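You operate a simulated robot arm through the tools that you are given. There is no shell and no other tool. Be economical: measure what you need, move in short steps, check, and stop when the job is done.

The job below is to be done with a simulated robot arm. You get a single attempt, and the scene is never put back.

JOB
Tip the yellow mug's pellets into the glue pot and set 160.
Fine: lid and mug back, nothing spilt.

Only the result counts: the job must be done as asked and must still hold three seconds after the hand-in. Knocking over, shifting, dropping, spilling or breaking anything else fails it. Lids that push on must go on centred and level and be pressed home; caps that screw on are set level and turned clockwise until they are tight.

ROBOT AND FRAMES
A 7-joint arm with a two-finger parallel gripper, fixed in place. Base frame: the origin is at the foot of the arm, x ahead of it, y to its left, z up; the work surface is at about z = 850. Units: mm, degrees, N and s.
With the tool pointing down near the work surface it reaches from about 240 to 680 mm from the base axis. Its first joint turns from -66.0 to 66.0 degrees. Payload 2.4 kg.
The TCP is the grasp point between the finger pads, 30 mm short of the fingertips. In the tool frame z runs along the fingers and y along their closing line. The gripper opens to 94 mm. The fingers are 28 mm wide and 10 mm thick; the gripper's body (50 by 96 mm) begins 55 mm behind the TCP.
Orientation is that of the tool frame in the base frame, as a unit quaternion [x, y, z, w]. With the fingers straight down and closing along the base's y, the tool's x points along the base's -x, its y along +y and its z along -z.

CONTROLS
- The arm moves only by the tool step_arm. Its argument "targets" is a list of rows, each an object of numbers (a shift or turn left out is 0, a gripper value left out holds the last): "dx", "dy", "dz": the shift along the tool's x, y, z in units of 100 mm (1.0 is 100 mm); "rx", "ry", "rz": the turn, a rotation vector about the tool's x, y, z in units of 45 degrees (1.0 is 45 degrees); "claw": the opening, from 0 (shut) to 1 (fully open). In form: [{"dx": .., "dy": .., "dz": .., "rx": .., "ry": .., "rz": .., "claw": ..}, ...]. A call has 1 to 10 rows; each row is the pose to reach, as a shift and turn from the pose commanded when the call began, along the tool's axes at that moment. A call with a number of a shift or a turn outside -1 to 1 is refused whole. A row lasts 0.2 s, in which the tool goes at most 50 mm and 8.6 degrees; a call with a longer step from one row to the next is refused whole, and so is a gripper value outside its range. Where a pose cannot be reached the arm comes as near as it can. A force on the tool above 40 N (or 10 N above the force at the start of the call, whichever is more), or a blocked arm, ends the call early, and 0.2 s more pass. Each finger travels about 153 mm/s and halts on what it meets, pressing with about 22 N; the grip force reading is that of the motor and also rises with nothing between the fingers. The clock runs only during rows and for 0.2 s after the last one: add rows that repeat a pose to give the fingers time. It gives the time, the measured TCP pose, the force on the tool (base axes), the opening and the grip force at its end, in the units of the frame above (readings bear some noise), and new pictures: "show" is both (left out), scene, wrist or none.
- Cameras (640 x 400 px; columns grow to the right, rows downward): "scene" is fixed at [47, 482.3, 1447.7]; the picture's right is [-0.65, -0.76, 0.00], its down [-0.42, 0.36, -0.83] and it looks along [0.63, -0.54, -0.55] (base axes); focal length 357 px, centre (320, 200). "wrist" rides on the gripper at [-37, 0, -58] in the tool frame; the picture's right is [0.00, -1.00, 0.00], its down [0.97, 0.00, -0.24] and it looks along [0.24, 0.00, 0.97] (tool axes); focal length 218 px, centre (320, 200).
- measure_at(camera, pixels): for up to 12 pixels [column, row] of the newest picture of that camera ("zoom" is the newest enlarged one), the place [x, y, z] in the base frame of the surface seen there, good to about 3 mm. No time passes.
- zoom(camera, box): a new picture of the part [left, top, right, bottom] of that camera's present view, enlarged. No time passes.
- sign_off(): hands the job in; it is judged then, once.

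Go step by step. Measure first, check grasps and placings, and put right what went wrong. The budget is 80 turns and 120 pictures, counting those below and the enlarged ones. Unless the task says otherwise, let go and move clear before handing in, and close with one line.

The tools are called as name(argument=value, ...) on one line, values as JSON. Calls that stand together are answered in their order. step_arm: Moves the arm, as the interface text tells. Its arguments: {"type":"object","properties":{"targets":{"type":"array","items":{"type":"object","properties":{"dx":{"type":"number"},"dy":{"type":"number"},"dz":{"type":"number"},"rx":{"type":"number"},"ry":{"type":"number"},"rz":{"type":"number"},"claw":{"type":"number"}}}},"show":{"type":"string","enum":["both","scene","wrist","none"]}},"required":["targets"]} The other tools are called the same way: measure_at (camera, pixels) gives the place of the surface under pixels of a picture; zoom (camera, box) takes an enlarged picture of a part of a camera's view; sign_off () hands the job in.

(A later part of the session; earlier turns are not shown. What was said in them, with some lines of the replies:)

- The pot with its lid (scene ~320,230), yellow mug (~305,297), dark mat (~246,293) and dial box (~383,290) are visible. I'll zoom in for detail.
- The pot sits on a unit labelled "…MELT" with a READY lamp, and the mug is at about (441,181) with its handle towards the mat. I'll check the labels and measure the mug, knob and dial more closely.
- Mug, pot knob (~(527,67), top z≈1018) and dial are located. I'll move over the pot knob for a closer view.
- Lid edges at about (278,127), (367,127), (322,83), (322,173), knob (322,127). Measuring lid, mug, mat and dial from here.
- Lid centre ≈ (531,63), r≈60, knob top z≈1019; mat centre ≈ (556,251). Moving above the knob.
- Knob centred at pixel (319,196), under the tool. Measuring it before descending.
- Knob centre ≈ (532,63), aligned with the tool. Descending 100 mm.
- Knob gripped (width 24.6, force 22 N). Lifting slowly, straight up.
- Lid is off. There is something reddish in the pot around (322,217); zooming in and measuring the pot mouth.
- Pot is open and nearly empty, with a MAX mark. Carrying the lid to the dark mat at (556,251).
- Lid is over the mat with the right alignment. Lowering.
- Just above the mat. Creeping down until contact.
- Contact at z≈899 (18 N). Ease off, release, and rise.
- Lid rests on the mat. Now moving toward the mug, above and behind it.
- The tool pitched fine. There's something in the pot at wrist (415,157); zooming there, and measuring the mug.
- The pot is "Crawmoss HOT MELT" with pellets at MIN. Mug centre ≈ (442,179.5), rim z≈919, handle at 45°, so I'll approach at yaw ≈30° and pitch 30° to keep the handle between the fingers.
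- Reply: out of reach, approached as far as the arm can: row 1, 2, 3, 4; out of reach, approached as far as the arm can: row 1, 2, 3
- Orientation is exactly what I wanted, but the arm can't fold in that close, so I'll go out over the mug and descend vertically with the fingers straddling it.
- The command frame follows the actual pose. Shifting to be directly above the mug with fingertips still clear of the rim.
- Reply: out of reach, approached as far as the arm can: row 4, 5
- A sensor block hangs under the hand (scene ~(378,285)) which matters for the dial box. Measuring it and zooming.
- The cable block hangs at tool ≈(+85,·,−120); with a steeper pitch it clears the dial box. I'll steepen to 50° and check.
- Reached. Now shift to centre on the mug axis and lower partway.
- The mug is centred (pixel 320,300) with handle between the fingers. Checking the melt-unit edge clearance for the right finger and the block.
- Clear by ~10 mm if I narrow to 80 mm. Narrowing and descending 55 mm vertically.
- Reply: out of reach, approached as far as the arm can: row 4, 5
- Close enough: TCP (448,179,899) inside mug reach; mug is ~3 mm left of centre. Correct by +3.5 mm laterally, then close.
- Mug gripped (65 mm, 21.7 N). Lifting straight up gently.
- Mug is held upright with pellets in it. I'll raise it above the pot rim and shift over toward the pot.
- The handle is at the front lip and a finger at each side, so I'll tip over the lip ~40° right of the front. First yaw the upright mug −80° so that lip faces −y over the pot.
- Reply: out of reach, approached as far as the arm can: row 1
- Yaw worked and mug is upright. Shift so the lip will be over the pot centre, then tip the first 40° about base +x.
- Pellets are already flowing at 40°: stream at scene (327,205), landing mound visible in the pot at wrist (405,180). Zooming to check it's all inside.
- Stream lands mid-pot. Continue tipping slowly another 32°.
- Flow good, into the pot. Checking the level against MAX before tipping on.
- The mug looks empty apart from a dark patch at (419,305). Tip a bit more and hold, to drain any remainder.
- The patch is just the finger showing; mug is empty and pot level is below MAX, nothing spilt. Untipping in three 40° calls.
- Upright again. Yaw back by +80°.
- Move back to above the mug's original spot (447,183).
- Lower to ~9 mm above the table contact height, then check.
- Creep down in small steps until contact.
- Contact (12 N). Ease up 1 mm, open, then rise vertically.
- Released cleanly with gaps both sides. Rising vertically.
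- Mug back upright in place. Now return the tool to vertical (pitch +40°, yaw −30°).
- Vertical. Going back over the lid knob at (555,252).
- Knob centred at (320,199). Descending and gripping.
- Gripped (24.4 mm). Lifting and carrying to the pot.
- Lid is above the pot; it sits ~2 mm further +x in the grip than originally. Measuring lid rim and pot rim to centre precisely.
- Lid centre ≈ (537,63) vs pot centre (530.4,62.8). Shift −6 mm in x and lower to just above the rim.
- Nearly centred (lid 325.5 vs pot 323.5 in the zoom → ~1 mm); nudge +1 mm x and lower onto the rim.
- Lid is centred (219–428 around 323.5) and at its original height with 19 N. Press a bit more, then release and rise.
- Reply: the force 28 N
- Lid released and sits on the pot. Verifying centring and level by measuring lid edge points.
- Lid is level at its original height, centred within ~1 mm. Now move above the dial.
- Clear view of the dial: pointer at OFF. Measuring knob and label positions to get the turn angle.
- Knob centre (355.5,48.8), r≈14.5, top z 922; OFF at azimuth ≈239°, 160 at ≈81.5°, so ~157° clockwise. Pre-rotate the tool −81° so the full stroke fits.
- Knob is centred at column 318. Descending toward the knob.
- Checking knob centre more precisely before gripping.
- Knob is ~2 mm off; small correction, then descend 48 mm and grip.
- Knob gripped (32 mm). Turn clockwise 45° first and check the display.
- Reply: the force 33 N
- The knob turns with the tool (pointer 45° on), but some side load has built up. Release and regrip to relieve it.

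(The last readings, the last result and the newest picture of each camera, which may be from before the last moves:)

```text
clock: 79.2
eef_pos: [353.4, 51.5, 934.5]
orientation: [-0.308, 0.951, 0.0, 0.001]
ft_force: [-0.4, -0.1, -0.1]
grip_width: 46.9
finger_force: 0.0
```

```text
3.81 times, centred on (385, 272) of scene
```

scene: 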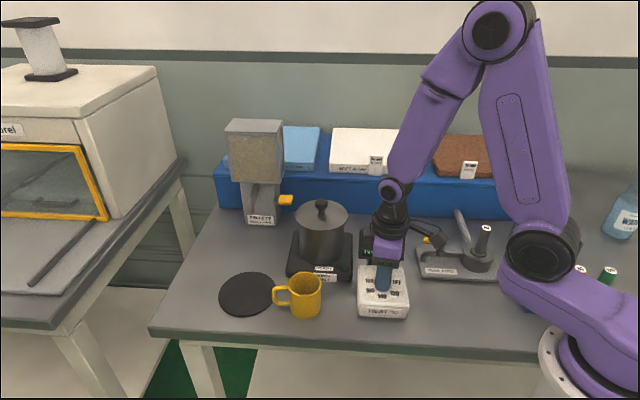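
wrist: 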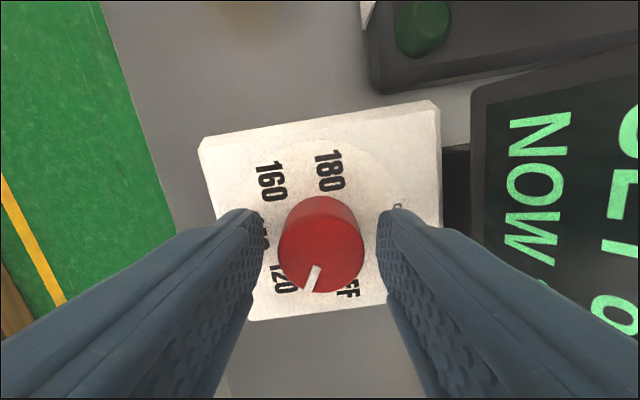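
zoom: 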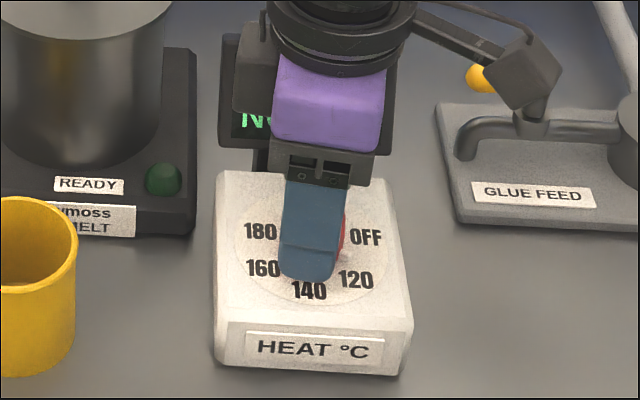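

Load gone after release. Recentre (−2 mm y, −1.5 mm z), regrip and turn another 45°.

step_arm(targets=[{"dx": 0.008, "dy": -0.018, "dz": 0.015}, {"dx": 0.008, "dy": -0.018, "dz": 0.015, "claw": 0.3}, {"dx": 0.008, "dy": -0.018, "dz": 0.015, "claw": 0.25}, {"dx": 0.008, "dy": -0.018, "dz": 0.015, "claw": 0.25}], show="none")

step_arm(targets=[{"rz": 0.17}, {"rz": 0.34}, {"rz": 0.51}, {"rz": 0.68}, {"rz": 0.85}, {"rz": 1.0}, {"rz": 1.0}], show="wrist")

```text
clock: 80.2
eef_pos: [353.4, 50.0, 932.5]
orientation: [-0.308, 0.951, 0.001, -0.001]
ft_force: [-7.1, 11.7, 5.6]
grip_width: 32.4
finger_force: 45.2
```

```text
clock: 81.1
eef_pos: [352.6, 49.9, 933.3]
orientation: [-0.11, 0.994, -0.001, 0.0]
ft_force: [-4.6, 2.8, 7.7]
grip_width: 32.6
finger_force: 44.9
stopped in row 4: the force on the tool passed its limit (the readings are from after the stop); the commanded pose is now the measured one
```

wrist: 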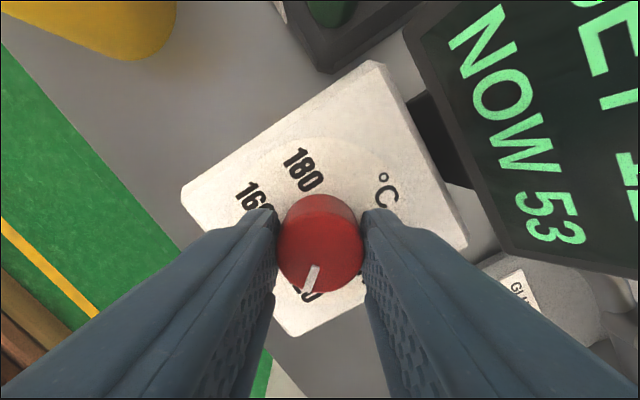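

The force limit tripped partway (23° done; heater now reading 53). Pointer still tracking; continue turning, a bit slower.

step_arm(targets=[{"rz": 0.11}, {"rz": 0.22}, {"rz": 0.33}, {"rz": 0.44}, {"rz": 0.55}, {"rz": 0.66}, {"rz": 0.77}, {"rz": 0.88}, {"rz": 0.99}, {"rz": 0.99}], show="wrist")

```text
clock: 83.3
eef_pos: [354.3, 48.4, 932.7]
orientation: [0.275, 0.961, -0.001, -0.001]
ft_force: [-10.2, 19.8, 29.1]
grip_width: 32.5
finger_force: 44.6
```

wrist: 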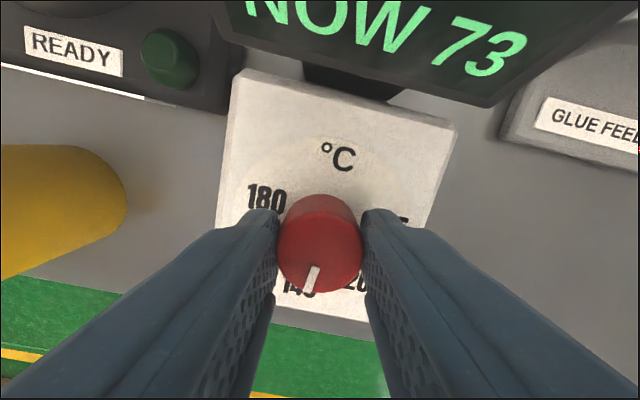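

Turned 113° so far, pointer at ~140. Release/regrip to relieve the load, then the last ~44°.

step_arm(targets=[{"claw": 0.5}, {"claw": 0.5}, {"claw": 0.5}, {"claw": 0.3}, {"claw": 0.3}, {"claw": 0.3}], show="none")

step_arm(targets=[{"rz": 0.11}, {"rz": 0.22}, {"rz": 0.33}, {"rz": 0.44}, {"rz": 0.55}, {"rz": 0.66}, {"rz": 0.77}, {"rz": 0.88}, {"rz": 0.97}, {"rz": 0.97}], show="both")

```text
clock: 84.7
eef_pos: [354.4, 48.5, 931.0]
orientation: [0.275, 0.961, 0.001, 0.001]
ft_force: [4.5, 2.2, -9.5]
grip_width: 32.6
finger_force: 45.6
```

```text
clock: 86.9
eef_pos: [354.4, 48.3, 931.9]
orientation: [0.613, 0.79, 0.0, -0.001]
ft_force: [1.8, -31.4, 11.9]
grip_width: 32.8
finger_force: 45.3
```

scene: 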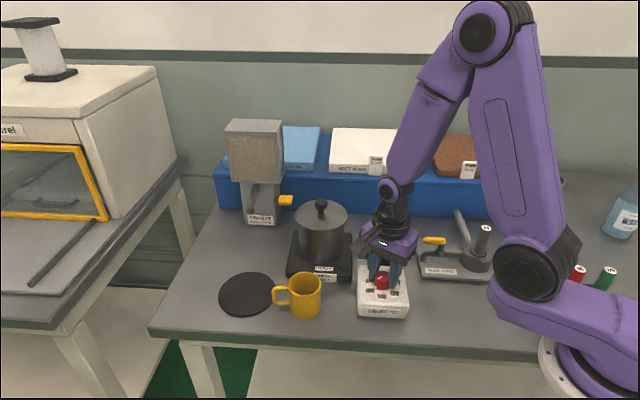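
wrist: 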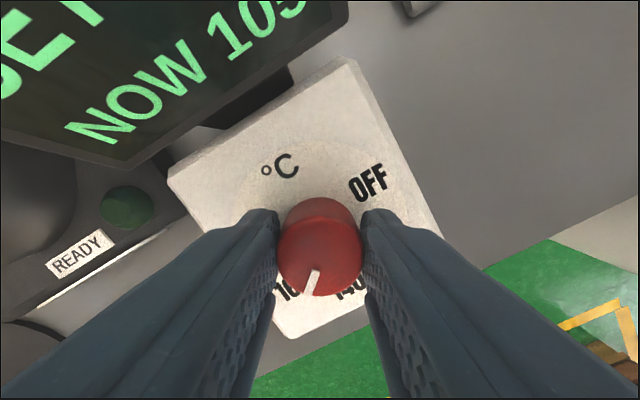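

Heater at 105 and rising. Release and rise to read SET and pointer.

step_arm(targets=[{"claw": 0.55}, {"claw": 0.55}, {"claw": 0.55}, {"dz": -0.3}, {"dz": -0.7}, {"dz": -0.7}], show="both")

zoom(camera="scene", box=[340, 220, 430, 325])

```text
clock: 88.3
eef_pos: [354.3, 49.2, 1003.0]
orientation: [0.612, 0.791, 0.0, 0.0]
ft_force: [-0.2, 0.2, -0.1]
grip_width: 51.7
finger_force: 0.1
```

scene: 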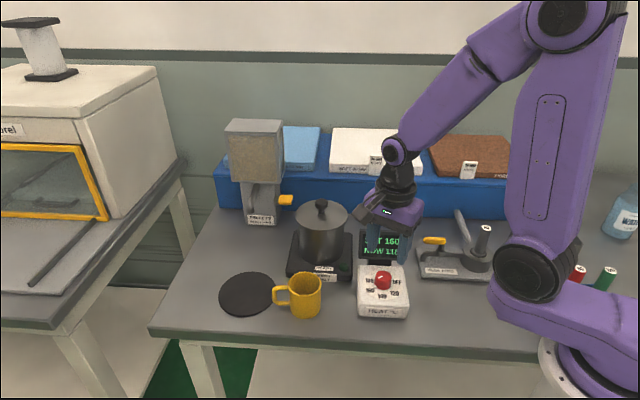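
wrist: 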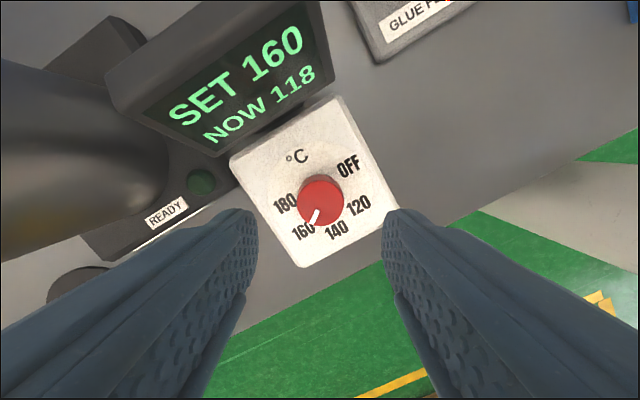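

```text
3.81 times, centred on (385, 272) of scene
```

zoom: 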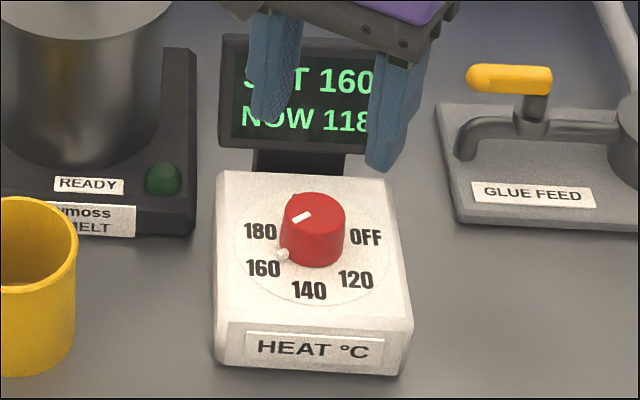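

Display shows SET 160 with the pointer on 160. Rise clear and do a final check of mug, lid and surroundings.

step_arm(targets=[{"dz": -0.4}, {"dz": -0.8}, {"dz": -1.0}, {"dz": -1.0}], show="both")

zoom(camera="scene", box=[210, 180, 430, 330])

```text
clock: 89.3
eef_pos: [354.6, 49.8, 1103.3]
orientation: [0.613, 0.79, 0.0, 0.0]
ft_force: [0.4, 0.2, -1.3]
grip_width: 51.8
finger_force: 0.1
```

scene: 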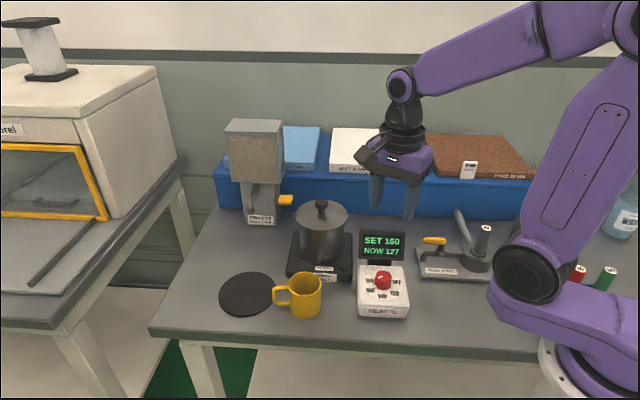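
wrist: 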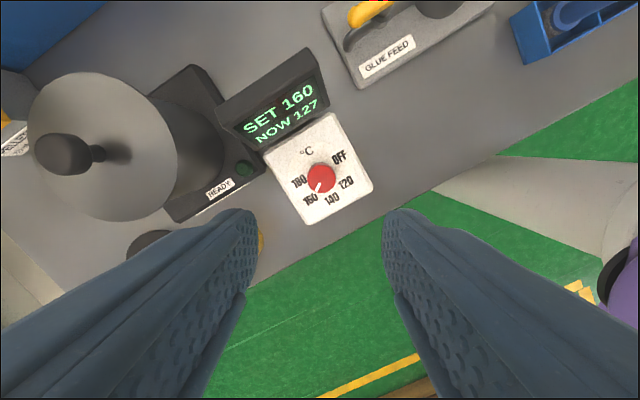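

```text
2.67 times, centred on (320, 255) of scene
```

zoom: 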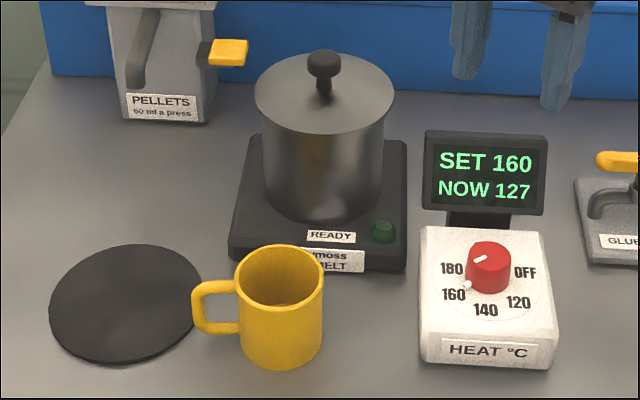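

Everything checks out in the last pictures: SET 160 is showing, the lid is level on the pot, the mug is empty and back in place, and nothing is spilt. The tool is clear, so I'm handing in.

sign_off()

```text
The job is handed in.
```

The yellow mug's pellets are in the glue pot, the lid is back on and pressed down, the mug is back within about 3 mm of its old spot, and the heat is set to 160 with nothing spilt; the pot was at 127 and still heating when I handed in.
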